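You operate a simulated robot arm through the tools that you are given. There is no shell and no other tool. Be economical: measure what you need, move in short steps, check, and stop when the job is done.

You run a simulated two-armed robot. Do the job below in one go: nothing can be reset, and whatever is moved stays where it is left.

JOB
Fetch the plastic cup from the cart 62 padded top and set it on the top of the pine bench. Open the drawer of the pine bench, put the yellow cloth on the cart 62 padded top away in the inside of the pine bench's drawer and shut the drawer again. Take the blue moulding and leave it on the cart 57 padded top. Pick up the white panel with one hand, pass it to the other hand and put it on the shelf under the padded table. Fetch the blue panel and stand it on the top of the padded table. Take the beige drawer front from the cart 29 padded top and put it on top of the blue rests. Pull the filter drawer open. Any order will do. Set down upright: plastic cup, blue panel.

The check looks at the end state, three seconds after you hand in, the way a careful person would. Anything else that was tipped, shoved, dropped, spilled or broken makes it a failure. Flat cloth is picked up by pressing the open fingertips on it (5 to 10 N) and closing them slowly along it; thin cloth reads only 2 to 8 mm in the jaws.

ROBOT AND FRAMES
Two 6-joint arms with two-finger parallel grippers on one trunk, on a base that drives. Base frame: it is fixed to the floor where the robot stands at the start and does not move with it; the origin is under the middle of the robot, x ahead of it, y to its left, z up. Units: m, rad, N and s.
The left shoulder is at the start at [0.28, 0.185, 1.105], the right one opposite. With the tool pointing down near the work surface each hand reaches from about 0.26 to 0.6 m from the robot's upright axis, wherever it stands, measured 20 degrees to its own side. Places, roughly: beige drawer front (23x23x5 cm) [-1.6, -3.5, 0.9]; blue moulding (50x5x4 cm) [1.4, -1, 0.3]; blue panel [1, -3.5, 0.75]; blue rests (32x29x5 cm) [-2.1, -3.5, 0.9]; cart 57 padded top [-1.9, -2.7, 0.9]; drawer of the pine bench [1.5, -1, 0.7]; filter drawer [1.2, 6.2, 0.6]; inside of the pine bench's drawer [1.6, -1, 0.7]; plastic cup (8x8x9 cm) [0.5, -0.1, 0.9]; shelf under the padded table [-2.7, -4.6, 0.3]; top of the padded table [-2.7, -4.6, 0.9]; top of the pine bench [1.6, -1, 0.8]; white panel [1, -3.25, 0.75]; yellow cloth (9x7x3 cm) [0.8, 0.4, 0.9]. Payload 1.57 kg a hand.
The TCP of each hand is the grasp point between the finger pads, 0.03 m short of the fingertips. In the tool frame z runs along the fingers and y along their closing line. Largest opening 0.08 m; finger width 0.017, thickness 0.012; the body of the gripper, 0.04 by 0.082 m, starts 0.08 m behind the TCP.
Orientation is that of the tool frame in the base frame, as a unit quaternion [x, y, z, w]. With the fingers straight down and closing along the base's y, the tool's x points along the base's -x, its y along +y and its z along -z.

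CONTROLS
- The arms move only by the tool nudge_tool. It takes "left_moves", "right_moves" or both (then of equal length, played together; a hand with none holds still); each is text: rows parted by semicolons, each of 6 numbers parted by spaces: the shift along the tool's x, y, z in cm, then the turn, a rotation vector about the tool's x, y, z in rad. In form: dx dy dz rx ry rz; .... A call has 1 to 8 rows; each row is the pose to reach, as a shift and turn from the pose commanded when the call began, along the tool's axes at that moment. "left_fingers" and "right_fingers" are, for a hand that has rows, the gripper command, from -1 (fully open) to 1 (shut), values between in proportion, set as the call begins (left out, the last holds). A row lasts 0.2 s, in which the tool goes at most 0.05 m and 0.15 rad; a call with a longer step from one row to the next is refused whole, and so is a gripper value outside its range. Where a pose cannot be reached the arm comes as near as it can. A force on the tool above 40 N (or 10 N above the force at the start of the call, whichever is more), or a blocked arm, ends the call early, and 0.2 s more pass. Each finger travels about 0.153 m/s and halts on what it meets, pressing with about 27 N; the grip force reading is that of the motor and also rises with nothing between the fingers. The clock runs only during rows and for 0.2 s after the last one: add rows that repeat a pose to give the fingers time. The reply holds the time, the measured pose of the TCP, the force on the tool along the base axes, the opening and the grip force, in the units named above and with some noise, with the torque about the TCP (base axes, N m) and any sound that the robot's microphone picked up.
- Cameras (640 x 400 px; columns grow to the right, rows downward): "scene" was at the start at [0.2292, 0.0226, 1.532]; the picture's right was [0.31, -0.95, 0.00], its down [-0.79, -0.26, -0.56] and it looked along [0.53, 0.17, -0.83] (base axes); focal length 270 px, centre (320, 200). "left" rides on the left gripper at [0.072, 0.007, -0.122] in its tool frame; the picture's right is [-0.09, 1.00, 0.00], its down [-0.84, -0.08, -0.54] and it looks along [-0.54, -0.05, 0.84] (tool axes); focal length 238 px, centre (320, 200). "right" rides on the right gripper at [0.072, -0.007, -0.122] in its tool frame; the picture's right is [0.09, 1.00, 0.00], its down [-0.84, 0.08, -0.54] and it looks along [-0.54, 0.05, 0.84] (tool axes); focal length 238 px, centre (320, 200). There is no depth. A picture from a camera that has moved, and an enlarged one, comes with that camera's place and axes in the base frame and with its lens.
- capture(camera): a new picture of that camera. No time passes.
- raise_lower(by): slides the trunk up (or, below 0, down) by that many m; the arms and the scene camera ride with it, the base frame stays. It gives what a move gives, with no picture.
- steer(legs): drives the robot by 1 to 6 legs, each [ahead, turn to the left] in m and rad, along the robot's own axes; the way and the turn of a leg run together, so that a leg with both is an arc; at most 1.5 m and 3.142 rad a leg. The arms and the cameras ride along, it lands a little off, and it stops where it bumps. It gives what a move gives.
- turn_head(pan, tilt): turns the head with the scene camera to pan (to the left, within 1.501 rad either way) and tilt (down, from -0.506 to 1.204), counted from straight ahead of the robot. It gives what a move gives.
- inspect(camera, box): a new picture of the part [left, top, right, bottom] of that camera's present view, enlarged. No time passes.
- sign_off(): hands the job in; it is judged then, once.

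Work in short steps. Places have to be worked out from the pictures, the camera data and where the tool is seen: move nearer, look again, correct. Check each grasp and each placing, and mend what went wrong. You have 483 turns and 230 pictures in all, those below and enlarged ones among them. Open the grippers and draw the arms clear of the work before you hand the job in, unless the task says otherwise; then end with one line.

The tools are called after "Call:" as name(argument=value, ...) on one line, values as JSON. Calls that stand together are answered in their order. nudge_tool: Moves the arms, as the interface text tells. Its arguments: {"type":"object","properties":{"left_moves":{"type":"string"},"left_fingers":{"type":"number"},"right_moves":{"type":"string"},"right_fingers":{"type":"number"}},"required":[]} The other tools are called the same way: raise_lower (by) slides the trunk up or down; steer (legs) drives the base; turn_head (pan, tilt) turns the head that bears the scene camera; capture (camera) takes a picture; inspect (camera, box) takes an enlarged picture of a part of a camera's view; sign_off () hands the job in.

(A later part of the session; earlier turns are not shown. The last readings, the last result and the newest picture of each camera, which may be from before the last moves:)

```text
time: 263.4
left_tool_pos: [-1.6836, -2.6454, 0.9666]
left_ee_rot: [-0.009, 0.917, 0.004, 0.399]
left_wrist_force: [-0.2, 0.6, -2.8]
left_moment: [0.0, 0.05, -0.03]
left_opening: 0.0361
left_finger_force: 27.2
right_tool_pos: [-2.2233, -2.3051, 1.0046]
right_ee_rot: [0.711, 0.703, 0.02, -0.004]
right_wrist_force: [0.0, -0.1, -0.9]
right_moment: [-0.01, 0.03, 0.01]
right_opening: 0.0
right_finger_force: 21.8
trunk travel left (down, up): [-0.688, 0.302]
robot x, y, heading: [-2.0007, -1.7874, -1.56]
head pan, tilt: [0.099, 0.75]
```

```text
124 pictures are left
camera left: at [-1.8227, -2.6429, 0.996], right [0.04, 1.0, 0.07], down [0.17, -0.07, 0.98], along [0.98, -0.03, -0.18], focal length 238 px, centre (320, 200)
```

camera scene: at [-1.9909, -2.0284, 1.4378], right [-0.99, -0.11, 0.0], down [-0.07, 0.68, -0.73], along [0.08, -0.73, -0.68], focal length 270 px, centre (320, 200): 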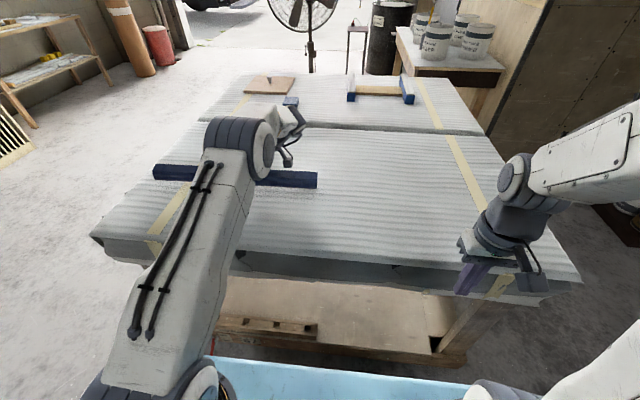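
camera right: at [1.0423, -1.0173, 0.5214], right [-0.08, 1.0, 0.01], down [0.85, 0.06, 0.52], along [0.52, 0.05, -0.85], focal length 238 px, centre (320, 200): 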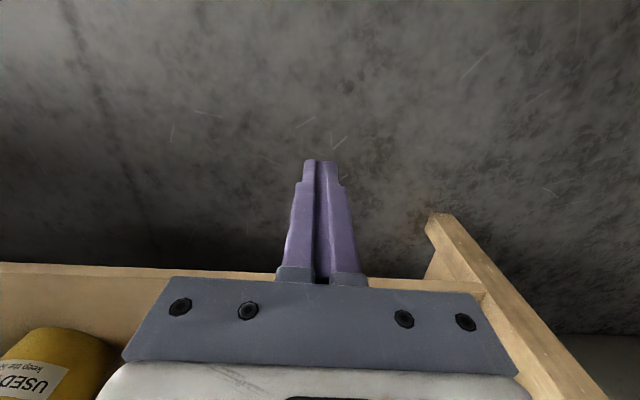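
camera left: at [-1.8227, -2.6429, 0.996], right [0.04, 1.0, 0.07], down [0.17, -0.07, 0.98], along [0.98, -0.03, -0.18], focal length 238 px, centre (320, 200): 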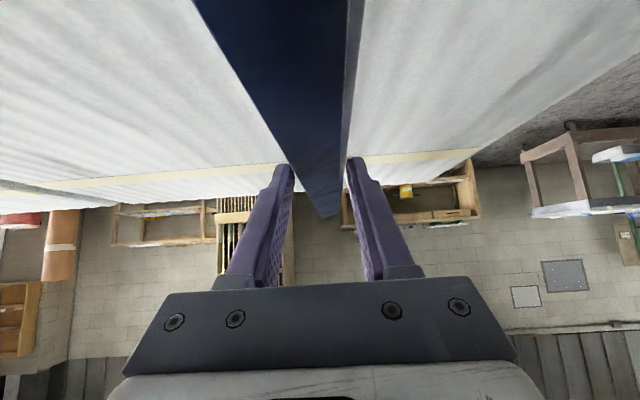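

The moulding hangs level over the cart, but its left end is near the edge. I'll shift it 12 cm inward.

Call:
nudge_tool(left_moves="2.7 0 -2.9 0 0 0; 5.4 0 -5.8 0 0 0; 8.2 0 -8.8 0 0 0; 8.2 0 -8.8 0 0 0")

Call:
raise_lower(by=-0.035)

Call:
capture(camera="left")

```text
time: 264.4
left_tool_pos: [-1.8018, -2.6505, 0.9677]
left_ee_rot: [-0.01, 0.917, 0.004, 0.4]
left_wrist_force: [-0.3, 0.4, 0.1]
left_moment: [0.0, -0.02, 0.0]
left_opening: 0.0002
left_finger_force: 21.5
right_tool_pos: [-2.2232, -2.3058, 1.0031]
right_ee_rot: [0.711, 0.703, 0.019, -0.004]
right_wrist_force: [-0.6, 0.1, -0.6]
right_moment: [-0.04, 0.0, 0.03]
right_opening: 0.0
right_finger_force: 20.8
trunk travel left (down, up): [-0.688, 0.302]
robot x, y, heading: [-2.0025, -1.7863, -1.556]
head pan, tilt: [0.099, 0.75]
```

```text
time: 265.1
left_tool_pos: [-1.8014, -2.6534, 0.9455]
left_ee_rot: [-0.013, 0.915, -0.004, 0.403]
left_wrist_force: [-0.4, -1.2, 9.1]
left_moment: [-0.05, -0.14, 0.06]
left_opening: 0.0001
left_finger_force: 21.0
right_tool_pos: [-2.2242, -2.3057, 0.9697]
right_ee_rot: [0.711, 0.703, 0.02, -0.004]
right_wrist_force: [-0.7, -0.8, 0.1]
right_moment: [-0.04, 0.0, -0.02]
right_opening: 0.0
right_finger_force: 21.3
trunk travel left (down, up): [-0.655, 0.335]
robot x, y, heading: [-2.002, -1.7893, -1.556]
head pan, tilt: [0.099, 0.75]
stopped: the force on the tool passed its limit at 48 N (the readings are from after the stop); the commanded pose is now the measured one
```

```text
123 pictures are left
camera left: at [-1.9412, -2.6495, 0.9734], right [0.04, 1.0, 0.05], down [0.17, -0.06, 0.98], along [0.99, -0.03, -0.17], focal length 238 px, centre (320, 200)
```

left: 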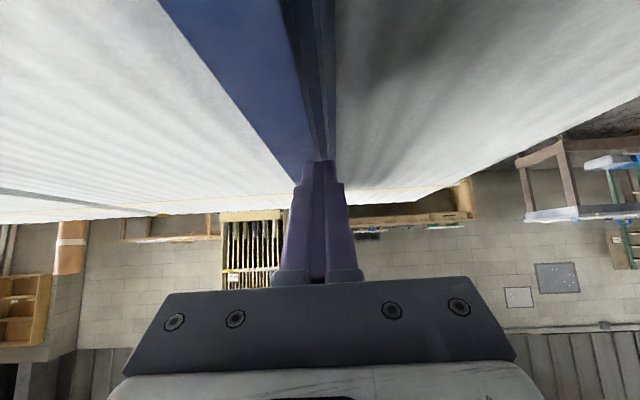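

The moulding slipped out and settled on the cart from a few centimetres up; my closed fingers touched its top. I'll raise and check how it lies.

Call:
raise_lower(by=0.2)

Call:
capture(camera="left")

Call:
capture(camera="scene")

```text
time: 267.3
left_tool_pos: [-1.8021, -2.6527, 1.142]
left_ee_rot: [-0.012, 0.915, -0.002, 0.403]
left_wrist_force: [0.1, -0.2, -1.2]
left_moment: [-0.03, -0.01, -0.03]
left_opening: 0.0
left_finger_force: 21.4
right_tool_pos: [-2.2228, -2.3041, 1.1698]
right_ee_rot: [0.711, 0.703, 0.019, -0.004]
right_wrist_force: [-0.4, -0.8, -0.1]
right_moment: [0.0, 0.06, 0.0]
right_opening: 0.0
right_finger_force: 21.1
trunk travel left (down, up): [-0.855, 0.135]
robot x, y, heading: [-2.0047, -1.7859, -1.562]
head pan, tilt: [0.099, 0.75]
```

```text
122 pictures are left
camera left: at [-1.9412, -2.6496, 1.1713], right [0.04, 1.0, 0.06], down [0.17, -0.06, 0.98], along [0.99, -0.03, -0.17], focal length 238 px, centre (320, 200)
```

left: 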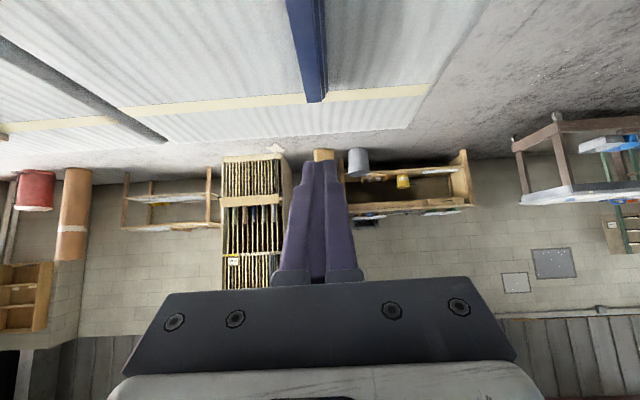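

```text
121 pictures are left
camera scene: at [-1.9911, -2.0284, 1.6044], right [-0.99, -0.11, 0.0], down [-0.07, 0.68, -0.73], along [0.08, -0.73, -0.68], focal length 270 px, centre (320, 200)
```

scene: 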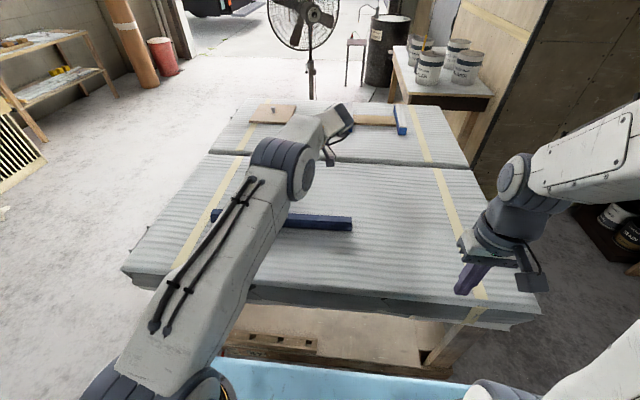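

The moulding lies fully on cart 57. Now for the drawer front: I'll bring the left arm back to a tucked tool-down pose first.

Call:
nudge_tool(left_moves="-1.1 4.4 1.1 0.053 0.053 0.123; -2.2 8.8 2.3 0.107 0.107 0.246; -3.3 13.2 3.5 0.16 0.16 0.369; -4.4 17.6 4.7 0.214 0.214 0.492; -5.5 22 5.9 0.267 0.267 0.615; -6.6 26.4 7.1 0.32 0.32 0.738; -7.7 30.8 8.3 0.374 0.374 0.86; -8.8 35 9.4 0.427 0.427 0.983")

Call:
nudge_tool(left_moves="0 0 0 0.053 0.053 0.123; 0 0 0 0.107 0.107 0.246; 0 0 0 0.16 0.16 0.369; 0 0 0 0.214 0.214 0.492; 0 0 0 0.214 0.214 0.492")

```text
time: 269.1
left_tool_pos: [-1.6783, -2.3132, 1.1448]
left_ee_rot: [0.495, 0.855, -0.001, 0.155]
left_wrist_force: [-0.3, -0.6, -0.4]
left_moment: [0.02, 0.0, 0.02]
left_opening: 0.0
left_finger_force: 21.3
left hand out of reach, approached as far as the arm can: row 8
right_tool_pos: [-2.2236, -2.3037, 1.1701]
right_ee_rot: [0.71, 0.703, 0.02, -0.003]
right_wrist_force: [-0.3, 0.6, 0.1]
right_moment: [0.03, -0.01, 0.02]
right_opening: 0.0001
right_finger_force: 21.8
trunk travel left (down, up): [-0.855, 0.135]
robot x, y, heading: [-2.0055, -1.7876, -1.561]
head pan, tilt: [0.099, 0.75]
```

```text
time: 270.3
left_tool_pos: [-1.7426, -2.3156, 1.1016]
left_ee_rot: [0.683, 0.728, 0.025, 0.054]
left_wrist_force: [0.5, 0.6, -0.5]
left_moment: [-0.01, -0.03, 0.0]
left_opening: 0.0
left_finger_force: 21.2
left hand out of reach, approached as far as the arm can: row 2, 3, 4, 5
right_tool_pos: [-2.2232, -2.306, 1.1704]
right_ee_rot: [0.711, 0.703, 0.021, -0.004]
right_wrist_force: [-0.4, -0.7, -0.6]
right_moment: [0.01, 0.01, 0.0]
right_opening: 0.0
right_finger_force: 21.6
trunk travel left (down, up): [-0.855, 0.135]
robot x, y, heading: [-1.9975, -1.7848, -1.563]
head pan, tilt: [0.099, 0.75]
```

I'll drive around the +x side of the carts down to y≈-4.1 and look toward the far side.

Call:
steer(legs=[[0, 1.563], [1.3, 0], [0, -1.571], [1.2, 0], [1.1, 0], [0, -1.571]])

Call:
turn_head(pan=0.0, tilt=0.45)

Call:
capture(camera="scene")

```text
time: 299.0
left_tool_pos: [-1.157, -4.2735, 1.1016]
left_ee_rot: [0.997, 0.056, -0.019, 0.056]
left_wrist_force: [0.2, 0.2, -0.2]
left_moment: [-0.03, -0.02, 0.02]
left_opening: 0.0
left_finger_force: 21.4
right_tool_pos: [-1.1694, -3.7931, 1.1707]
right_ee_rot: [1.0, 0.017, 0.017, 0.011]
right_wrist_force: [-0.2, 0.7, 0.2]
right_moment: [0.0, 0.0, -0.03]
right_opening: 0.0001
right_finger_force: 21.0
trunk travel left (down, up): [-0.855, 0.135]
robot x, y, heading: [-0.6395, -3.9871, -3.087]
head pan, tilt: [0.099, 0.75]
```

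```text
time: 299.8
left_tool_pos: [-1.1565, -4.2727, 1.1018]
left_ee_rot: [0.997, 0.056, -0.02, 0.055]
left_wrist_force: [0.5, -0.2, 0.6]
left_moment: [0.04, 0.0, 0.0]
left_opening: 0.0001
left_finger_force: 21.4
right_tool_pos: [-1.1696, -3.7927, 1.1717]
right_ee_rot: [1.0, 0.018, 0.017, 0.011]
right_wrist_force: [0.1, -0.4, -0.7]
right_moment: [-0.02, -0.01, -0.02]
right_opening: 0.0
right_finger_force: 21.1
trunk travel left (down, up): [-0.855, 0.135]
robot x, y, heading: [-0.6384, -3.9863, -3.087]
head pan, tilt: [0.0, 0.45]
```

```text
120 pictures are left
camera scene: at [-0.8905, -4.0018, 1.6308], right [-0.06, 1.0, 0.0], down [0.44, 0.02, -0.9], along [-0.9, -0.05, -0.44], focal length 270 px, centre (320, 200)
```

scene: 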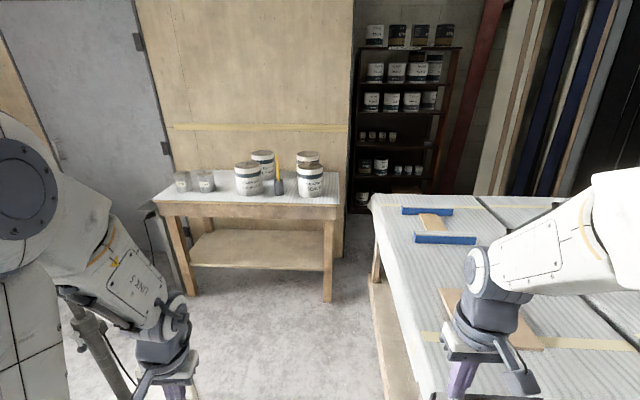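

The table with cans, cart 29, the rests and the fan are all visible. I'll zoom on the rests and the drawer front.

Call:
inspect(camera="scene", box=[380, 190, 560, 310])

```text
3.33 times, centred on (470, 250) of scene
camera zoom: at [-0.8905, -4.0018, 1.6308], right [-0.06, 1.0, 0.0], down [0.44, 0.02, -0.9], along [-0.9, -0.05, -0.44], focal length 900 px, centre (-180, 33)
```

zoom: 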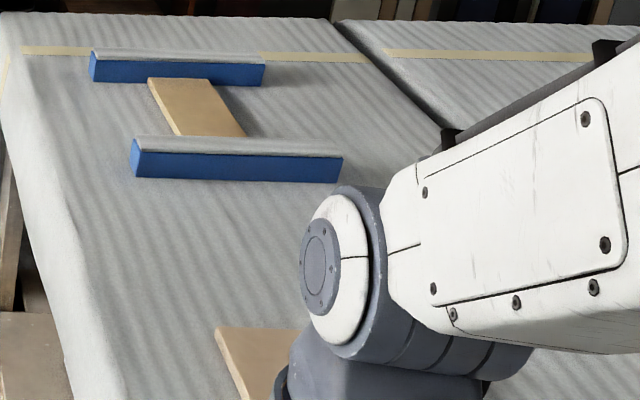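

The rests are two bars ≈0.28 m apart. I'll look at the drawer front with the right wrist camera.

Call:
capture(camera="right")

```text
118 pictures are left
camera right: at [-1.1002, -3.7794, 1.2944], right [0.13, -0.99, 0.03], down [-0.85, -0.09, 0.52], along [-0.51, -0.09, -0.86], focal length 238 px, centre (320, 200)
```

right: 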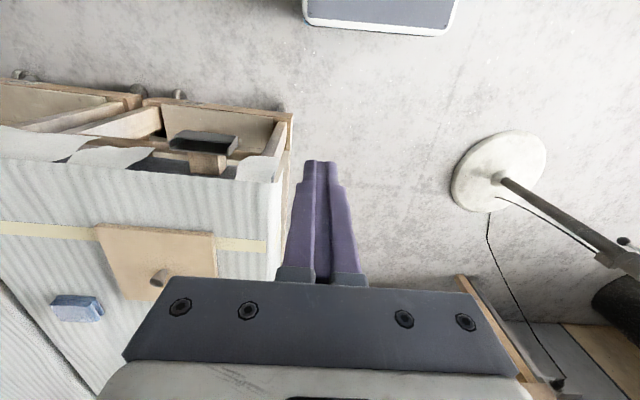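

The drawer front is a 22–23 cm square with a centre knob at ≈(-1.55,-3.50), and the rests centre is ≈(-2.13,-3.48). Standing at ≈(-1.84,-4.22), I can grip the knob and swing the base ~45° so the plate lands diagonally across the bars. I'll tuck the left hand inward (the fan is nearby) and drive there.

Call:
nudge_tool(left_moves="0 -4 0 0 0 0; 0 -8 0 0 0 0; 0 -12 0 0 0 0; 0 -16 0 0 0 0; 0 -16 0 0 0 0")

Call:
steer(legs=[[0, 0.46], [0.53, 0], [0, -0.5], [0.72, 0]])

Call:
capture(camera="scene")

```text
time: 301.0
left_tool_pos: [-1.1744, -4.1126, 1.0862]
left_ee_rot: [0.997, 0.057, -0.019, 0.056]
left_wrist_force: [0.3, -0.8, -0.6]
left_moment: [-0.02, 0.0, 0.03]
left_opening: 0.0
left_finger_force: 21.4
right_tool_pos: [-1.1693, -3.7934, 1.1709]
right_ee_rot: [1.0, 0.018, 0.017, 0.011]
right_wrist_force: [-0.2, 0.0, -0.8]
right_moment: [0.0, 0.03, 0.01]
right_opening: 0.0001
right_finger_force: 21.1
trunk travel left (down, up): [-0.855, 0.135]
robot x, y, heading: [-0.6379, -3.9896, -3.088]
head pan, tilt: [0.0, 0.45]
```

```text
time: 310.4
left_tool_pos: [-2.3685, -4.3794, 1.0871]
left_ee_rot: [0.997, 0.042, -0.02, 0.056]
left_wrist_force: [0.6, -0.2, 0.5]
left_moment: [-0.02, 0.03, -0.02]
left_opening: 0.0001
left_finger_force: 21.0
right_tool_pos: [-2.3538, -4.061, 1.1705]
right_ee_rot: [1.0, 0.002, 0.017, 0.011]
right_wrist_force: [0.0, -0.3, -0.8]
right_moment: [-0.03, 0.02, 0.0]
right_opening: 0.0001
right_finger_force: 21.3
trunk travel left (down, up): [-0.855, 0.135]
robot x, y, heading: [-1.83, -4.2738, -3.121]
head pan, tilt: [0.0, 0.45]
```

```text
117 pictures are left
camera scene: at [-2.0816, -4.278, 1.6309], right [-0.03, 1.0, 0.0], down [0.44, 0.01, -0.9], along [-0.9, -0.02, -0.44], focal length 270 px, centre (320, 200)
```

scene: 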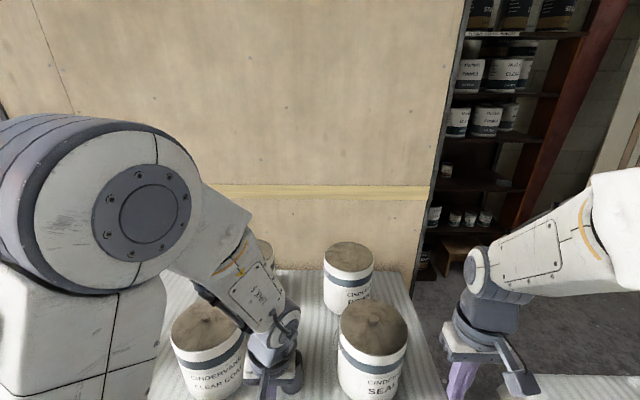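

The left hand is above the table close to the paint cans. I'll raise the trunk before moving any further.

Call:
raise_lower(by=0.13)

Call:
steer(legs=[[0, -1.571]])

Call:
turn_head(pan=-0.1, tilt=0.75)

Call:
capture(camera="scene")

```text
time: 312.0
left_tool_pos: [-2.3685, -4.3815, 1.2161]
left_ee_rot: [0.997, 0.041, -0.021, 0.056]
left_wrist_force: [-0.2, -0.1, -0.5]
left_moment: [0.02, -0.03, 0.05]
left_opening: 0.0002
left_finger_force: 21.2
right_tool_pos: [-2.3546, -4.0601, 1.2997]
right_ee_rot: [1.0, 0.001, 0.017, 0.011]
right_wrist_force: [1.1, 0.5, 0.2]
right_moment: [-0.02, 0.0, 0.02]
right_opening: 0.0001
right_finger_force: 21.2
trunk travel left (down, up): [-0.985, 0.005]
robot x, y, heading: [-1.8364, -4.2739, -3.114]
head pan, tilt: [0.0, 0.45]
```

```text
time: 316.3
left_tool_pos: [-1.9366, -3.7348, 1.2166]
left_ee_rot: [0.732, -0.678, -0.054, 0.025]
left_wrist_force: [1.1, -0.9, -0.3]
left_moment: [-0.04, 0.03, 0.02]
left_opening: 0.0
left_finger_force: 21.0
right_tool_pos: [-1.6168, -3.7513, 1.2986]
right_ee_rot: [-0.706, 0.708, -0.003, -0.02]
right_wrist_force: [-1.1, 0.2, -0.2]
right_moment: [0.0, -0.01, 0.02]
right_opening: 0.0
right_finger_force: 21.4
trunk travel left (down, up): [-0.985, 0.005]
robot x, y, heading: [-1.8326, -4.2724, 1.592]
head pan, tilt: [0.0, 0.45]
```

```text
time: 317.1
left_tool_pos: [-1.9361, -3.7339, 1.2181]
left_ee_rot: [0.732, -0.679, -0.054, 0.025]
left_wrist_force: [-0.8, -0.2, -0.3]
left_moment: [-0.02, -0.02, 0.02]
left_opening: 0.0
left_finger_force: 21.3
right_tool_pos: [-1.6173, -3.7506, 1.2995]
right_ee_rot: [-0.706, 0.707, -0.004, -0.021]
right_wrist_force: [0.1, 0.2, -0.2]
right_moment: [-0.01, -0.02, 0.01]
right_opening: 0.0
right_finger_force: 21.2
trunk travel left (down, up): [-0.985, 0.005]
robot x, y, heading: [-1.8288, -4.2721, 1.589]
head pan, tilt: [-0.099, 0.75]
```

```text
116 pictures are left
camera scene: at [-1.8262, -4.0289, 1.7345], right [1.0, -0.08, 0.0], down [-0.05, -0.68, -0.73], along [0.06, 0.73, -0.68], focal length 270 px, centre (320, 200)
```

scene: 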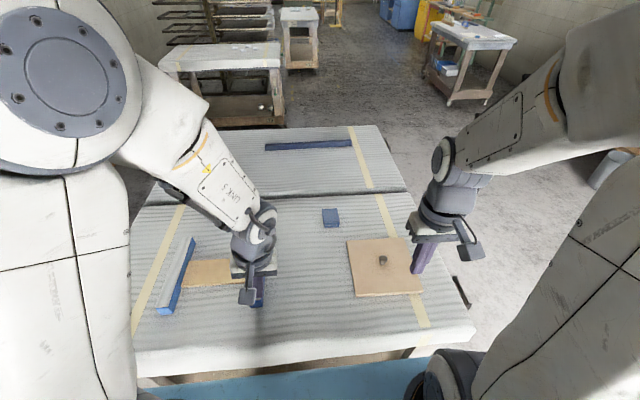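

The knob is at (-1.558,-3.499) and the moulding lies well on cart 57. I'll creep 5 cm forward, turn right 0.2 rad, lower the trunk, and move the left hand out to the side.

Call:
steer(legs=[[0.05, 0], [0, -0.2]])

Call:
nudge_tool(left_moves="1 3.5 -1 0 0 0; 2 7 -2 0 0 0; 3 10.5 -3 0 0 0; 4 14 -4 0 0 0; 5 17 -5 0 0 0")

Call:
raise_lower(by=-0.19)

Call:
capture(camera="scene")

```text
time: 318.7
left_tool_pos: [-1.8277, -3.6735, 1.2175]
left_ee_rot: [-0.661, 0.748, 0.057, -0.018]
left_wrist_force: [0.7, -0.4, -0.6]
left_moment: [-0.03, 0.01, 0.02]
left_opening: 0.0
left_finger_force: 21.2
right_tool_pos: [-1.518, -3.7533, 1.3002]
right_ee_rot: [-0.632, 0.775, -0.001, -0.02]
right_wrist_force: [-1.0, -0.8, 1.2]
right_moment: [0.0, -0.02, -0.02]
right_opening: 0.0001
right_finger_force: 21.5
trunk travel left (down, up): [-0.985, 0.005]
robot x, y, heading: [-1.8371, -4.2228, 1.388]
head pan, tilt: [-0.099, 0.75]
```

```text
time: 319.9
left_tool_pos: [-1.9929, -3.6743, 1.277]
left_ee_rot: [-0.66, 0.747, 0.075, -0.03]
left_wrist_force: [0.2, 0.2, -0.4]
left_moment: [0.05, -0.01, 0.03]
left_opening: 0.0002
left_finger_force: 21.6
left hand out of reach, approached as far as the arm can: row 2, 3, 4, 5
right_tool_pos: [-1.5181, -3.7551, 1.2999]
right_ee_rot: [-0.631, 0.775, -0.001, -0.02]
right_wrist_force: [0.4, -0.1, -0.4]
right_moment: [0.04, -0.01, 0.02]
right_opening: 0.0002
right_finger_force: 21.5
trunk travel left (down, up): [-0.985, 0.005]
robot x, y, heading: [-1.8317, -4.2221, 1.391]
head pan, tilt: [-0.099, 0.75]
```

```text
time: 322.0
left_tool_pos: [-1.9922, -3.6733, 1.0871]
left_ee_rot: [-0.66, 0.747, 0.074, -0.031]
left_wrist_force: [0.1, 0.7, 0.8]
left_moment: [0.02, 0.01, -0.02]
left_opening: 0.0
left_finger_force: 21.4
right_tool_pos: [-1.5186, -3.7528, 1.11]
right_ee_rot: [-0.631, 0.775, -0.001, -0.02]
right_wrist_force: [0.3, -0.3, -0.3]
right_moment: [-0.01, 0.01, 0.02]
right_opening: 0.0
right_finger_force: 21.3
trunk travel left (down, up): [-0.795, 0.195]
robot x, y, heading: [-1.8345, -4.223, 1.391]
head pan, tilt: [-0.099, 0.75]
```

```text
115 pictures are left
camera scene: at [-1.7789, -3.9837, 1.5445], right [0.96, -0.28, 0.0], down [-0.19, -0.66, -0.73], along [0.2, 0.7, -0.68], focal length 270 px, centre (320, 200)
```

scene: 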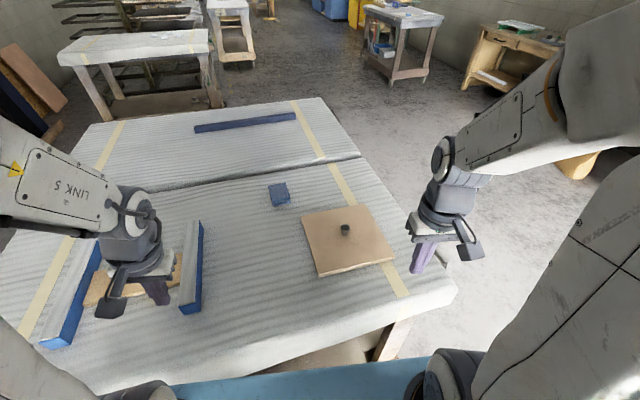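

Knob at (-1.56,-3.50). I'll move the right hand above it with the tool pitched about 30° forward and the fingers open 6 cm.

Call:
nudge_tool(right_moves="-4 1.4 1.8 0 -0.083 0; -8 2.9 3.7 0 -0.167 0; -12.1 4.3 5.5 0 -0.25 0; -16.1 5.7 7.3 0 -0.333 0; -20.1 7.2 9.2 0 -0.417 0; -24.1 8.6 11 0 -0.5 0; -24.1 8.6 11 0 -0.5 0", right_fingers=-0.5)

Call:
capture(camera="right")

Call:
inspect(camera="scene", box=[260, 150, 440, 270])

```text
time: 323.6
left_tool_pos: [-1.992, -3.6732, 1.0873]
left_ee_rot: [-0.66, 0.747, 0.074, -0.031]
left_wrist_force: [0.3, 0.6, 0.0]
left_moment: [0.0, -0.04, -0.04]
left_opening: 0.0001
left_finger_force: 21.2
right_tool_pos: [-1.5553, -3.5103, 0.9988]
right_ee_rot: [-0.605, 0.764, 0.149, 0.167]
right_wrist_force: [-0.4, -0.5, -0.2]
right_moment: [-0.02, -0.01, 0.01]
right_opening: 0.0598
right_finger_force: 0.0
right hand out of reach, approached as far as the arm can: row 6, 7
trunk travel left (down, up): [-0.795, 0.195]
robot x, y, heading: [-1.8339, -4.2211, 1.389]
head pan, tilt: [-0.099, 0.75]
```

```text
114 pictures are left
camera right: at [-1.5723, -3.625, 1.0774], right [-0.99, 0.14, -0.01], down [0.06, 0.52, 0.85], along [0.13, 0.85, -0.52], focal length 238 px, centre (320, 200)
```

right: 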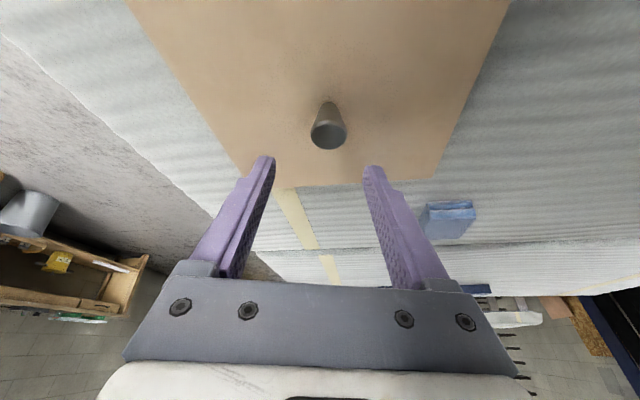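

```text
3.33 times, centred on (350, 210) of scene
camera zoom: at [-1.779, -3.9836, 1.5444], right [0.96, -0.28, 0.0], down [-0.19, -0.66, -0.73], along [0.2, 0.7, -0.68], focal length 900 px, centre (220, 167)
```

zoom: 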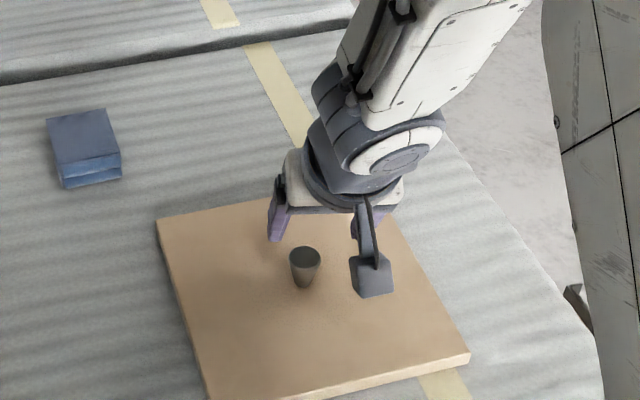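

The knob top triangulates to (-1.559,-3.4915,0.936); it's an inverted cone, ideal for gripping. I'll descend with the fingers on either side.

Call:
nudge_tool(right_moves="0.6 0.2 2 0 0 0; 1.3 0.4 4 0 0 0; 1.9 0.55 5.5 0 0 0; 1.9 0.55 5.5 0 0 0")

Call:
capture(camera="right")

```text
time: 324.6
left_tool_pos: [-1.9938, -3.6736, 1.0866]
left_ee_rot: [-0.66, 0.747, 0.074, -0.03]
left_wrist_force: [-0.2, -0.7, -0.1]
left_moment: [-0.01, 0.05, 0.0]
left_opening: 0.0
left_finger_force: 20.8
right_tool_pos: [-1.5619, -3.5014, 0.9397]
right_ee_rot: [-0.609, 0.758, 0.155, 0.172]
right_wrist_force: [0.4, 0.5, -0.3]
right_moment: [0.01, -0.02, 0.0]
right_opening: 0.0602
right_finger_force: 0.1
right hand out of reach, approached as far as the arm can: row 1
trunk travel left (down, up): [-0.795, 0.195]
robot x, y, heading: [-1.8327, -4.223, 1.387]
head pan, tilt: [-0.099, 0.75]
```

```text
112 pictures are left
camera right: at [-1.5762, -3.6186, 1.0159], right [-0.99, 0.13, -0.02], down [0.05, 0.5, 0.86], along [0.12, 0.85, -0.51], focal length 238 px, centre (320, 200)
```

right: 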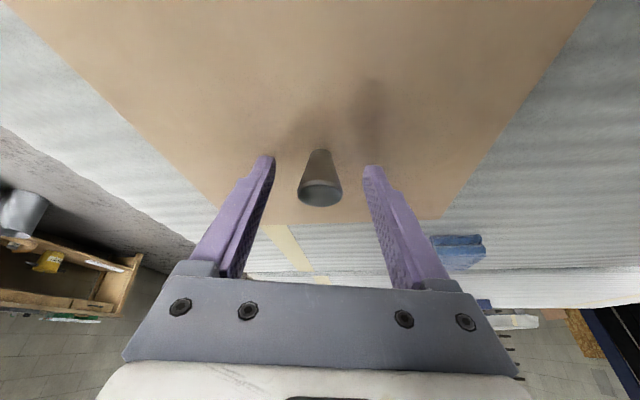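

Knob between the fingers. Closing.

Call:
nudge_tool(right_moves="0 0 0 0 0 0; 0 0 0 0 0 0; 0 0 0 0 0 0", right_fingers=1)

Call:
nudge_tool(right_moves="-0.9 0 -1.8 0 0 0; -1.8 0 -3.6 0 0 0; -2.6 0 -5.4 0 0 0; -3.5 0 -7.2 0 0 0; -3.5 0 -7.2 0 0 0")

Call:
capture(camera="right")

Call:
capture(camera="scene")

```text
time: 325.4
left_tool_pos: [-1.9921, -3.6712, 1.0863]
left_ee_rot: [-0.66, 0.747, 0.074, -0.03]
left_wrist_force: [-0.4, -0.9, 0.6]
left_moment: [0.02, -0.03, -0.03]
left_opening: 0.0
left_finger_force: 21.3
right_tool_pos: [-1.5614, -3.5017, 0.9402]
right_ee_rot: [-0.609, 0.758, 0.154, 0.173]
right_wrist_force: [-0.9, 0.5, 0.7]
right_moment: [0.07, 0.0, 0.05]
right_opening: 0.0291
right_finger_force: 26.7
trunk travel left (down, up): [-0.795, 0.195]
robot x, y, heading: [-1.8351, -4.2229, 1.385]
head pan, tilt: [-0.099, 0.75]
```

```text
time: 326.6
left_tool_pos: [-1.9926, -3.6728, 1.0861]
left_ee_rot: [-0.66, 0.747, 0.075, -0.031]
left_wrist_force: [-1.2, 0.1, 0.2]
left_moment: [0.01, 0.02, -0.02]
left_opening: 0.0
left_finger_force: 21.0
right_tool_pos: [-1.5577, -3.5028, 1.0138]
right_ee_rot: [-0.612, 0.756, 0.153, 0.174]
right_wrist_force: [-0.2, 0.2, -2.7]
right_moment: [-0.01, 0.0, 0.01]
right_opening: 0.0292
right_finger_force: 27.1
right hand out of reach, approached as far as the arm can: row 4, 5
trunk travel left (down, up): [-0.795, 0.195]
robot x, y, heading: [-1.8297, -4.2242, 1.388]
head pan, tilt: [-0.099, 0.75]
```

```text
111 pictures are left
camera right: at [-1.5719, -3.6199, 1.0896], right [-0.99, 0.12, -0.02], down [0.04, 0.5, 0.86], along [0.12, 0.85, -0.5], focal length 238 px, centre (320, 200)
```

right: 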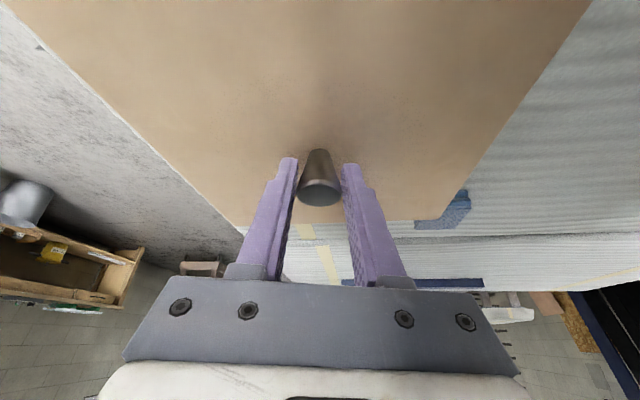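

```text
110 pictures are left
camera scene: at [-1.7789, -3.9834, 1.5444], right [0.96, -0.28, 0.0], down [-0.19, -0.66, -0.73], along [0.2, 0.7, -0.68], focal length 270 px, centre (320, 200)
```

scene: 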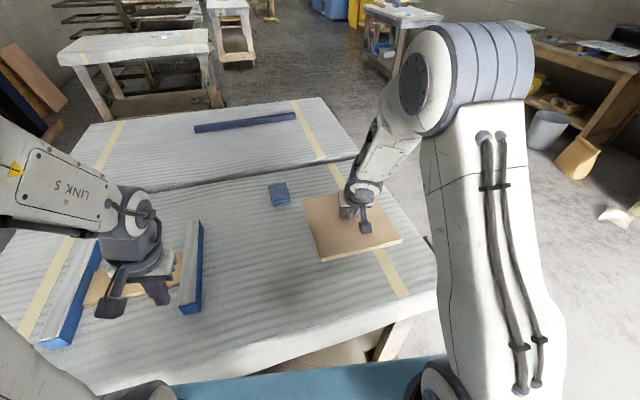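

The plate is lifted level. I'll raise a bit more for clearance, then swing the base left 0.75 rad to bring it over the rests, turned about 43°.

Call:
raise_lower(by=0.08)

Call:
steer(legs=[[0, 0.752]])

Call:
capture(camera="scene")

Call:
capture(camera="right")

```text
time: 327.8
left_tool_pos: [-1.9919, -3.6735, 1.1664]
left_ee_rot: [-0.66, 0.747, 0.074, -0.031]
left_wrist_force: [-0.8, 0.1, -0.1]
left_moment: [0.0, 0.01, 0.0]
left_opening: 0.0
left_finger_force: 22.1
right_tool_pos: [-1.5566, -3.503, 1.094]
right_ee_rot: [-0.612, 0.756, 0.153, 0.175]
right_wrist_force: [-0.3, 0.3, -3.1]
right_moment: [-0.04, 0.0, 0.05]
right_opening: 0.0294
right_finger_force: 27.4
trunk travel left (down, up): [-0.875, 0.115]
robot x, y, heading: [-1.8321, -4.221, 1.388]
head pan, tilt: [-0.099, 0.75]
```

```text
time: 330.2
left_tool_pos: [-2.3221, -3.927, 1.1661]
left_ee_rot: [0.887, -0.455, -0.058, 0.056]
left_wrist_force: [-0.5, 0.0, 0.5]
left_moment: [-0.03, 0.03, -0.01]
left_opening: 0.0003
left_finger_force: 21.2
right_tool_pos: [-2.1187, -3.5066, 1.0935]
right_ee_rot: [0.846, -0.48, -0.207, -0.106]
right_wrist_force: [-0.2, 0.1, -3.5]
right_moment: [-0.04, -0.01, -0.04]
right_opening: 0.0292
right_finger_force: 26.7
trunk travel left (down, up): [-0.875, 0.115]
robot x, y, heading: [-1.8345, -4.2228, 2.137]
head pan, tilt: [-0.099, 0.75]
```

```text
109 pictures are left
camera scene: at [-1.9542, -4.0114, 1.6244], right [0.89, 0.45, 0.0], down [0.31, -0.61, -0.73], along [-0.33, 0.65, -0.68], focal length 270 px, centre (320, 200)
```

scene: 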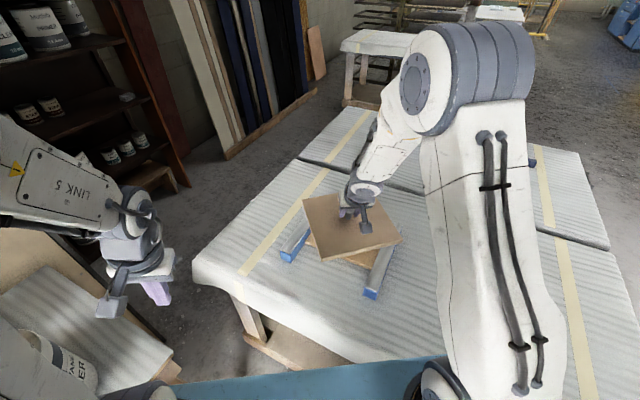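

```text
108 pictures are left
camera right: at [-2.0484, -3.6035, 1.1694], right [-0.81, -0.58, -0.02], down [-0.31, 0.4, 0.86], along [-0.49, 0.71, -0.51], focal length 238 px, centre (320, 200)
```

right: 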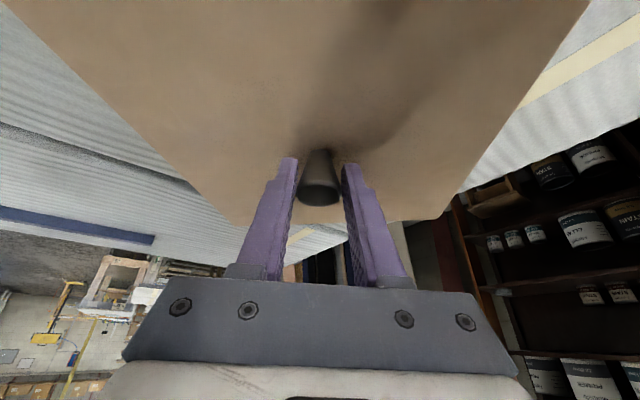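

The bars' centres are x≈-1.995 and -2.272, so the mid is ≈(-2.133,-3.48). The plate's knob is at (-2.124,-3.498). I'll extend 2 cm and lower 8 cm.

Call:
nudge_tool(right_moves="-0.9 0 0.45 0 0 0; -1.8 0 0.9 0 0 0; -1.8 0 0.9 0 0 0")

Call:
raise_lower(by=-0.075)

Call:
capture(camera="scene")

```text
time: 331.0
left_tool_pos: [-2.3226, -3.9278, 1.1671]
left_ee_rot: [0.887, -0.455, -0.058, 0.056]
left_wrist_force: [0.4, 0.3, 0.0]
left_moment: [0.02, -0.01, -0.01]
left_opening: 0.0
left_finger_force: 21.3
right_tool_pos: [-2.1283, -3.4888, 1.0942]
right_ee_rot: [0.845, -0.481, -0.207, -0.108]
right_wrist_force: [0.0, 0.4, -4.7]
right_moment: [-0.03, 0.01, 0.02]
right_opening: 0.0291
right_finger_force: 27.4
trunk travel left (down, up): [-0.875, 0.115]
robot x, y, heading: [-1.8314, -4.2213, 2.136]
head pan, tilt: [-0.099, 0.75]
```

```text
time: 332.1
left_tool_pos: [-2.3223, -3.9269, 1.0918]
left_ee_rot: [0.887, -0.455, -0.058, 0.055]
left_wrist_force: [1.0, -0.2, -0.7]
left_moment: [0.0, 0.01, 0.0]
left_opening: 0.0
left_finger_force: 21.5
right_tool_pos: [-2.1282, -3.4893, 1.0187]
right_ee_rot: [0.846, -0.48, -0.206, -0.106]
right_wrist_force: [-0.2, 0.1, -4.0]
right_moment: [-0.03, 0.0, 0.05]
right_opening: 0.0291
right_finger_force: 26.6
trunk travel left (down, up): [-0.8, 0.19]
robot x, y, heading: [-1.8345, -4.2188, 2.14]
head pan, tilt: [-0.099, 0.75]
```

```text
107 pictures are left
camera scene: at [-1.9541, -4.0115, 1.5495], right [0.89, 0.45, 0.0], down [0.31, -0.61, -0.73], along [-0.33, 0.65, -0.68], focal length 270 px, centre (320, 200)
```

scene: 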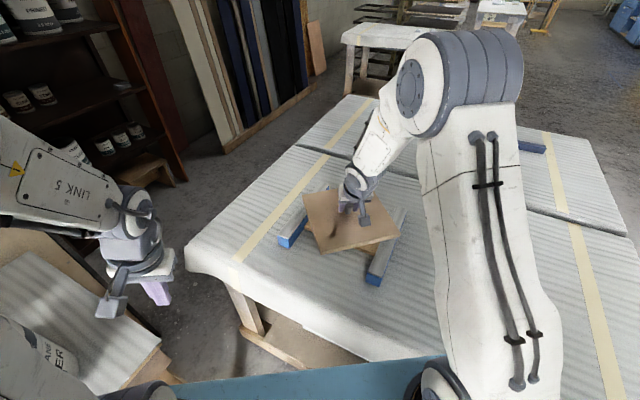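

Alignment looks right. Lowering 2.5 cm, then in small steps.

Call:
raise_lower(by=-0.025)

Call:
raise_lower(by=-0.006)

Call:
inspect(camera="scene", box=[250, 140, 430, 290])

```text
time: 332.8
left_tool_pos: [-2.3219, -3.9267, 1.0668]
left_ee_rot: [0.887, -0.455, -0.058, 0.056]
left_wrist_force: [0.4, 0.1, -0.6]
left_moment: [0.02, 0.02, -0.01]
left_opening: 0.0001
left_finger_force: 21.2
right_tool_pos: [-2.1291, -3.4898, 0.9944]
right_ee_rot: [0.846, -0.481, -0.206, -0.107]
right_wrist_force: [-0.5, -0.7, -3.5]
right_moment: [-0.06, 0.01, -0.03]
right_opening: 0.0289
right_finger_force: 27.0
trunk travel left (down, up): [-0.775, 0.215]
robot x, y, heading: [-1.8335, -4.2261, 2.14]
head pan, tilt: [-0.099, 0.75]
```

```text
time: 333.4
left_tool_pos: [-2.3218, -3.927, 1.0605]
left_ee_rot: [0.887, -0.455, -0.059, 0.055]
left_wrist_force: [-0.4, -0.4, -0.5]
left_moment: [-0.01, -0.02, 0.02]
left_opening: 0.0001
left_finger_force: 21.1
right_tool_pos: [-2.1283, -3.4885, 0.9909]
right_ee_rot: [0.845, -0.481, -0.208, -0.108]
right_wrist_force: [3.8, -2.5, 12.4]
right_moment: [-0.03, -0.07, -0.03]
right_opening: 0.029
right_finger_force: 27.4
trunk travel left (down, up): [-0.769, 0.221]
robot x, y, heading: [-1.8324, -4.2192, 2.139]
head pan, tilt: [-0.099, 0.75]
```

```text
2.67 times, centred on (340, 215) of scene
camera zoom: at [-1.9537, -4.0123, 1.5188], right [0.89, 0.45, 0.0], down [0.31, -0.61, -0.73], along [-0.33, 0.65, -0.68], focal length 720 px, centre (267, 160)
```

zoom: 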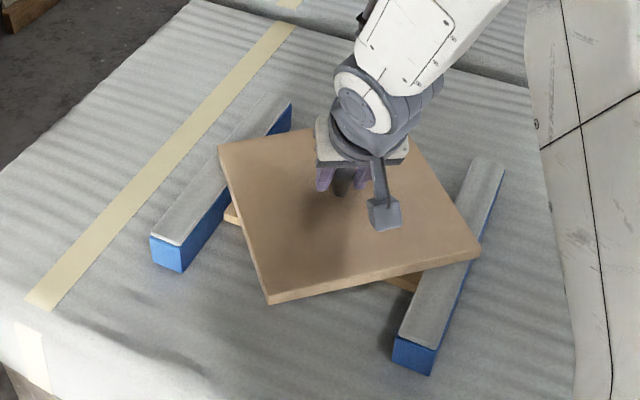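

The plate rests with a corner fully across each bar, in contact (12 N). I'll open and withdraw along the tool axis.

Call:
nudge_tool(right_moves="0 0 0 0 0 0; 0 0 0 0 0 0; 0 0 0 0 0 0", right_fingers=-0.4)

Call:
nudge_tool(right_moves="0 0 -3 0 0 0; 0 0 -6 0 0 0; 0 0 -9 0 0 0; 0 0 -12 0 0 0; 0 0 -12 0 0 0")

Call:
inspect(camera="scene", box=[230, 120, 470, 300])

```text
time: 334.1
left_tool_pos: [-2.3221, -3.9279, 1.06]
left_ee_rot: [0.887, -0.455, -0.058, 0.055]
left_wrist_force: [-0.4, 0.8, 0.3]
left_moment: [0.01, -0.01, -0.01]
left_opening: 0.0
left_finger_force: 21.1
right_tool_pos: [-2.129, -3.4891, 0.9877]
right_ee_rot: [0.846, -0.48, -0.207, -0.106]
right_wrist_force: [-0.4, 0.0, 0.7]
right_moment: [-0.01, -0.04, 0.03]
right_opening: 0.0558
right_finger_force: 0.1
trunk travel left (down, up): [-0.769, 0.221]
robot x, y, heading: [-1.8303, -4.2207, 2.141]
head pan, tilt: [-0.099, 0.75]
```

```text
time: 335.4
left_tool_pos: [-2.3213, -3.9286, 1.0604]
left_ee_rot: [0.887, -0.455, -0.058, 0.055]
left_wrist_force: [-0.4, -0.5, -0.2]
left_moment: [0.02, 0.04, 0.01]
left_opening: 0.0001
left_finger_force: 20.7
right_tool_pos: [-2.0977, -3.5328, 1.0943]
right_ee_rot: [0.846, -0.481, -0.206, -0.107]
right_wrist_force: [0.3, 0.0, 0.1]
right_moment: [-0.01, 0.02, 0.01]
right_opening: 0.056
right_finger_force: 0.0
trunk travel left (down, up): [-0.769, 0.221]
robot x, y, heading: [-1.8341, -4.2205, 2.136]
head pan, tilt: [-0.099, 0.75]
```

```text
2.22 times, centred on (350, 210) of scene
camera zoom: at [-1.954, -4.0118, 1.5185], right [0.89, 0.45, 0.0], down [0.31, -0.61, -0.73], along [-0.33, 0.65, -0.68], focal length 600 px, centre (253, 178)
```

zoom: 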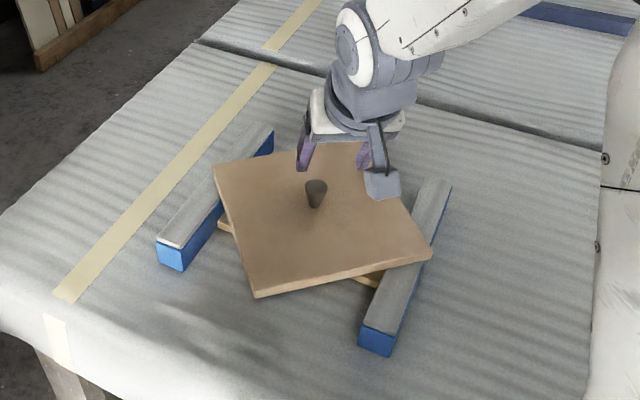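

The drawer front sits stably on the rests. Next the panels near (1,-3.3): I'll raise the trunk, turn to face +x, drive out toward the rack and look.

Call:
raise_lower(by=0.18)

Call:
steer(legs=[[0, -2.136], [1.4, 0.0], [0.4, 0.5], [0.25, -0.5]])

Call:
turn_head(pan=0.0, tilt=0.4)

Call:
capture(camera="scene")

```text
time: 337.4
left_tool_pos: [-2.3223, -3.9262, 1.239]
left_ee_rot: [0.887, -0.455, -0.059, 0.057]
left_wrist_force: [0.5, 0.4, 0.0]
left_moment: [0.03, 0.0, -0.01]
left_opening: 0.0
left_finger_force: 21.4
right_tool_pos: [-2.0976, -3.5335, 1.275]
right_ee_rot: [0.846, -0.481, -0.206, -0.106]
right_wrist_force: [0.6, 0.6, -0.5]
right_moment: [-0.03, 0.04, -0.01]
right_opening: 0.0559
right_finger_force: 0.0
trunk travel left (down, up): [-0.949, 0.041]
robot x, y, heading: [-1.8313, -4.2215, 2.136]
head pan, tilt: [-0.099, 0.75]
```

```text
time: 352.9
left_tool_pos: [0.7091, -3.8097, 1.2394]
left_ee_rot: [-0.019, 0.997, 0.076, 0.025]
left_wrist_force: [0.1, 0.5, 0.0]
left_moment: [-0.01, 0.0, 0.01]
left_opening: 0.0
left_finger_force: 21.3
right_tool_pos: [0.9146, -4.2149, 1.2743]
right_ee_rot: [0.025, 0.972, 0.003, 0.232]
right_wrist_force: [0.9, 0.3, 1.2]
right_moment: [0.02, 0.01, 0.0]
right_opening: 0.056
right_finger_force: 0.1
trunk travel left (down, up): [-0.949, 0.041]
robot x, y, heading: [0.1957, -4.0548, -0.022]
head pan, tilt: [-0.099, 0.75]
```

```text
time: 353.8
left_tool_pos: [0.7106, -3.8094, 1.2409]
left_ee_rot: [-0.018, 0.997, 0.076, 0.024]
left_wrist_force: [0.0, -0.9, -0.3]
left_moment: [0.02, -0.01, 0.03]
left_opening: 0.0
left_finger_force: 21.1
right_tool_pos: [0.9152, -4.2144, 1.2741]
right_ee_rot: [0.025, 0.972, 0.003, 0.232]
right_wrist_force: [1.0, 0.5, 0.1]
right_moment: [0.01, -0.03, 0.0]
right_opening: 0.056
right_finger_force: 0.0
trunk travel left (down, up): [-0.949, 0.041]
robot x, y, heading: [0.191, -4.055, -0.021]
head pan, tilt: [0.0, 0.4]
```

```text
104 pictures are left
camera scene: at [0.4478, -4.0588, 1.7295], right [-0.02, -1.0, 0.0], down [-0.39, 0.01, -0.92], along [0.92, -0.02, -0.39], focal length 270 px, centre (320, 200)
```

scene: 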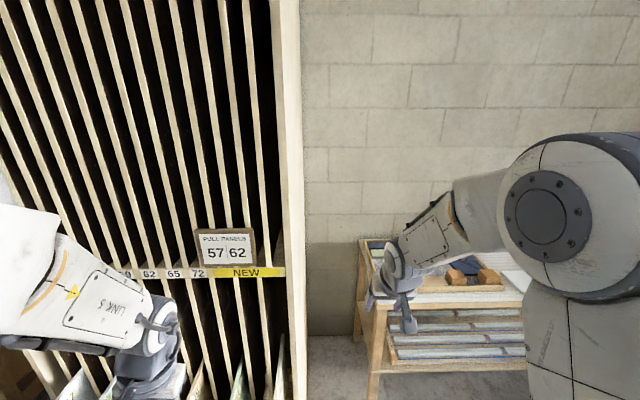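

There's a tall slot rack with panels in its lower section. I'm a bit close, so I'll back off to get a view centred at y≈-3.4.

Call:
steer(legs=[[-0.5, 0.02], [0, 1.571], [0.6, 0], [0, -1.571]])

Call:
turn_head(pan=0.0, tilt=0.5)

Call:
capture(camera="scene")

```text
time: 367.2
left_tool_pos: [0.2105, -3.1881, 1.2398]
left_ee_rot: [-0.039, 0.996, 0.077, 0.023]
left_wrist_force: [-0.2, -0.5, -0.2]
left_moment: [-0.01, 0.01, 0.01]
left_opening: 0.0001
left_finger_force: 20.8
right_tool_pos: [0.432, -3.584, 1.2745]
right_ee_rot: [0.003, 0.973, 0.009, 0.232]
right_wrist_force: [-0.3, 0.4, -0.3]
right_moment: [0.01, -0.01, -0.02]
right_opening: 0.056
right_finger_force: 0.1
trunk travel left (down, up): [-0.949, 0.041]
robot x, y, heading: [-0.2956, -3.4514, 0.022]
head pan, tilt: [0.0, 0.4]
```

```text
time: 367.9
left_tool_pos: [0.2107, -3.1883, 1.2396]
left_ee_rot: [-0.04, 0.996, 0.076, 0.024]
left_wrist_force: [-0.3, 0.2, 0.3]
left_moment: [0.01, 0.02, 0.01]
left_opening: 0.0
left_finger_force: 21.0
right_tool_pos: [0.4315, -3.5836, 1.2751]
right_ee_rot: [0.004, 0.973, 0.008, 0.232]
right_wrist_force: [-0.1, -0.1, 0.4]
right_moment: [0.02, -0.06, 0.03]
right_opening: 0.056
right_finger_force: 0.1
trunk travel left (down, up): [-0.949, 0.041]
robot x, y, heading: [-0.2955, -3.4544, 0.024]
head pan, tilt: [0.0, 0.499]
```

```text
103 pictures are left
camera scene: at [-0.0417, -3.4485, 1.7204], right [0.02, -1.0, 0.0], down [-0.48, -0.01, -0.88], along [0.88, 0.02, -0.48], focal length 270 px, centre (320, 200)
```

scene: 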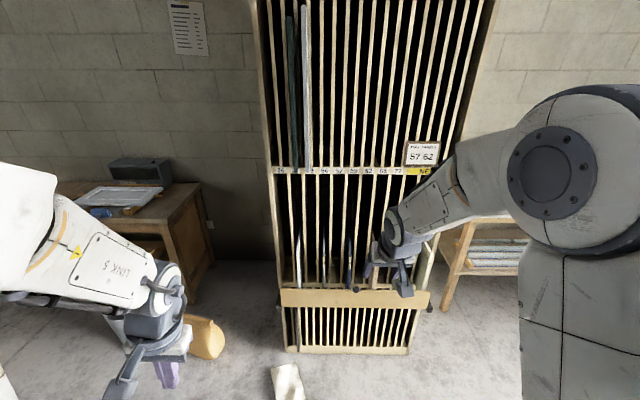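

Call:
inspect(camera="scene", box=[260, 150, 440, 310])

```text
2.50 times, centred on (350, 230) of scene
camera zoom: at [-0.0417, -3.4485, 1.7204], right [0.02, -1.0, 0.0], down [-0.48, -0.01, -0.88], along [0.88, 0.02, -0.48], focal length 675 px, centre (245, 125)
```

zoom: 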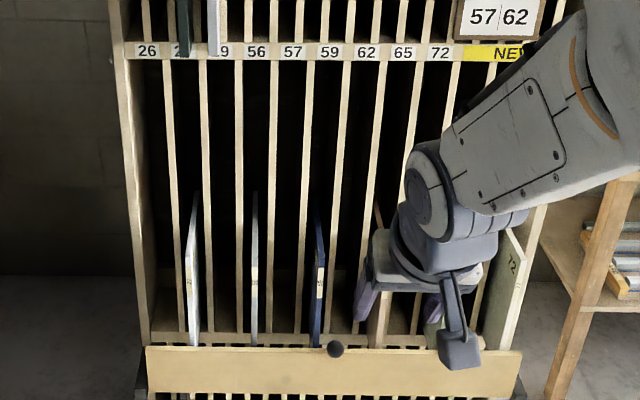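

The panels stand in lettered slots: white ≈ y −3.34 (slot 29) and navy blue ≈ y −3.57 (slot 59). I'll tuck the right hand back, lower the trunk a bit, and drive closer for a better look.

Call:
nudge_tool(right_moves="4 -1.7 -2 0 0.078 0; 8 -3.3 -4 0 0.157 0; 12 -5 -6 0 0.235 0; 16 -6.7 -8 0 0.313 0; 20 -8.3 -10 0 0.39 0; 24 -10 -12 0 0.47 0; 24 -10 -12 0 0.47 0")

Call:
steer(legs=[[0.3, -0.024]])

Call:
turn_head(pan=0.0, tilt=0.65)

Call:
capture(camera="scene")

```text
time: 369.5
left_tool_pos: [0.2103, -3.1875, 1.24]
left_ee_rot: [-0.04, 0.996, 0.077, 0.024]
left_wrist_force: [-0.5, -0.7, -0.5]
left_moment: [-0.02, 0.01, 0.03]
left_opening: 0.0001
left_finger_force: 21.5
right_tool_pos: [0.1751, -3.6885, 1.2811]
right_ee_rot: [0.001, 1.0, 0.01, -0.002]
right_wrist_force: [1.1, 0.4, -0.2]
right_moment: [-0.04, 0.0, 0.02]
right_opening: 0.056
right_finger_force: 0.1
right hand out of reach, approached as far as the arm can: row 6, 7
trunk travel left (down, up): [-0.949, 0.041]
robot x, y, heading: [-0.2936, -3.4512, 0.022]
head pan, tilt: [0.0, 0.499]
```

```text
time: 371.6
left_tool_pos: [0.5187, -3.1928, 1.2406]
left_ee_rot: [-0.031, 0.996, 0.076, 0.024]
left_wrist_force: [-0.1, -0.5, -0.6]
left_moment: [0.0, 0.01, 0.03]
left_opening: 0.0
left_finger_force: 21.0
right_tool_pos: [0.4756, -3.6938, 1.2812]
right_ee_rot: [0.011, 1.0, 0.009, -0.001]
right_wrist_force: [0.3, 0.1, 0.5]
right_moment: [0.01, -0.02, -0.03]
right_opening: 0.0558
right_finger_force: 0.1
trunk travel left (down, up): [-0.949, 0.041]
robot x, y, heading: [0.0084, -3.4488, 0.004]
head pan, tilt: [0.0, 0.499]
```

```text
time: 372.2
left_tool_pos: [0.5196, -3.1936, 1.2401]
left_ee_rot: [-0.031, 0.996, 0.076, 0.025]
left_wrist_force: [-0.1, -0.5, -0.2]
left_moment: [0.01, -0.02, 0.0]
left_opening: 0.0
left_finger_force: 21.3
right_tool_pos: [0.4772, -3.6925, 1.2814]
right_ee_rot: [0.01, 1.0, 0.009, -0.001]
right_wrist_force: [-0.4, 0.4, 0.2]
right_moment: [0.0, 0.0, 0.02]
right_opening: 0.0558
right_finger_force: 0.0
trunk travel left (down, up): [-0.949, 0.041]
robot x, y, heading: [0.0097, -3.4533, 0.002]
head pan, tilt: [0.0, 0.649]
```

```text
101 pictures are left
camera scene: at [0.2593, -3.4493, 1.7071], right [0.0, -1.0, 0.0], down [-0.6, 0.0, -0.8], along [0.8, 0.0, -0.6], focal length 270 px, centre (320, 200)
```

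scene: 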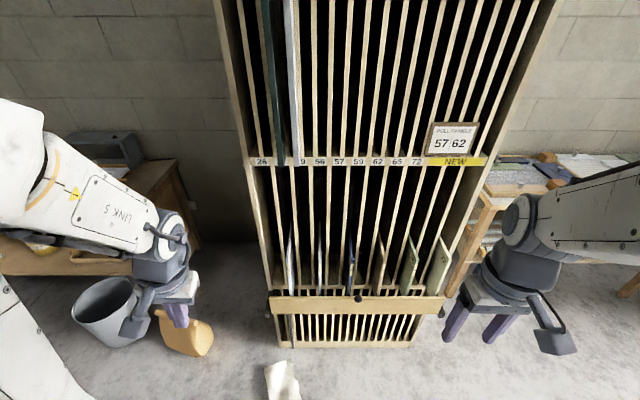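

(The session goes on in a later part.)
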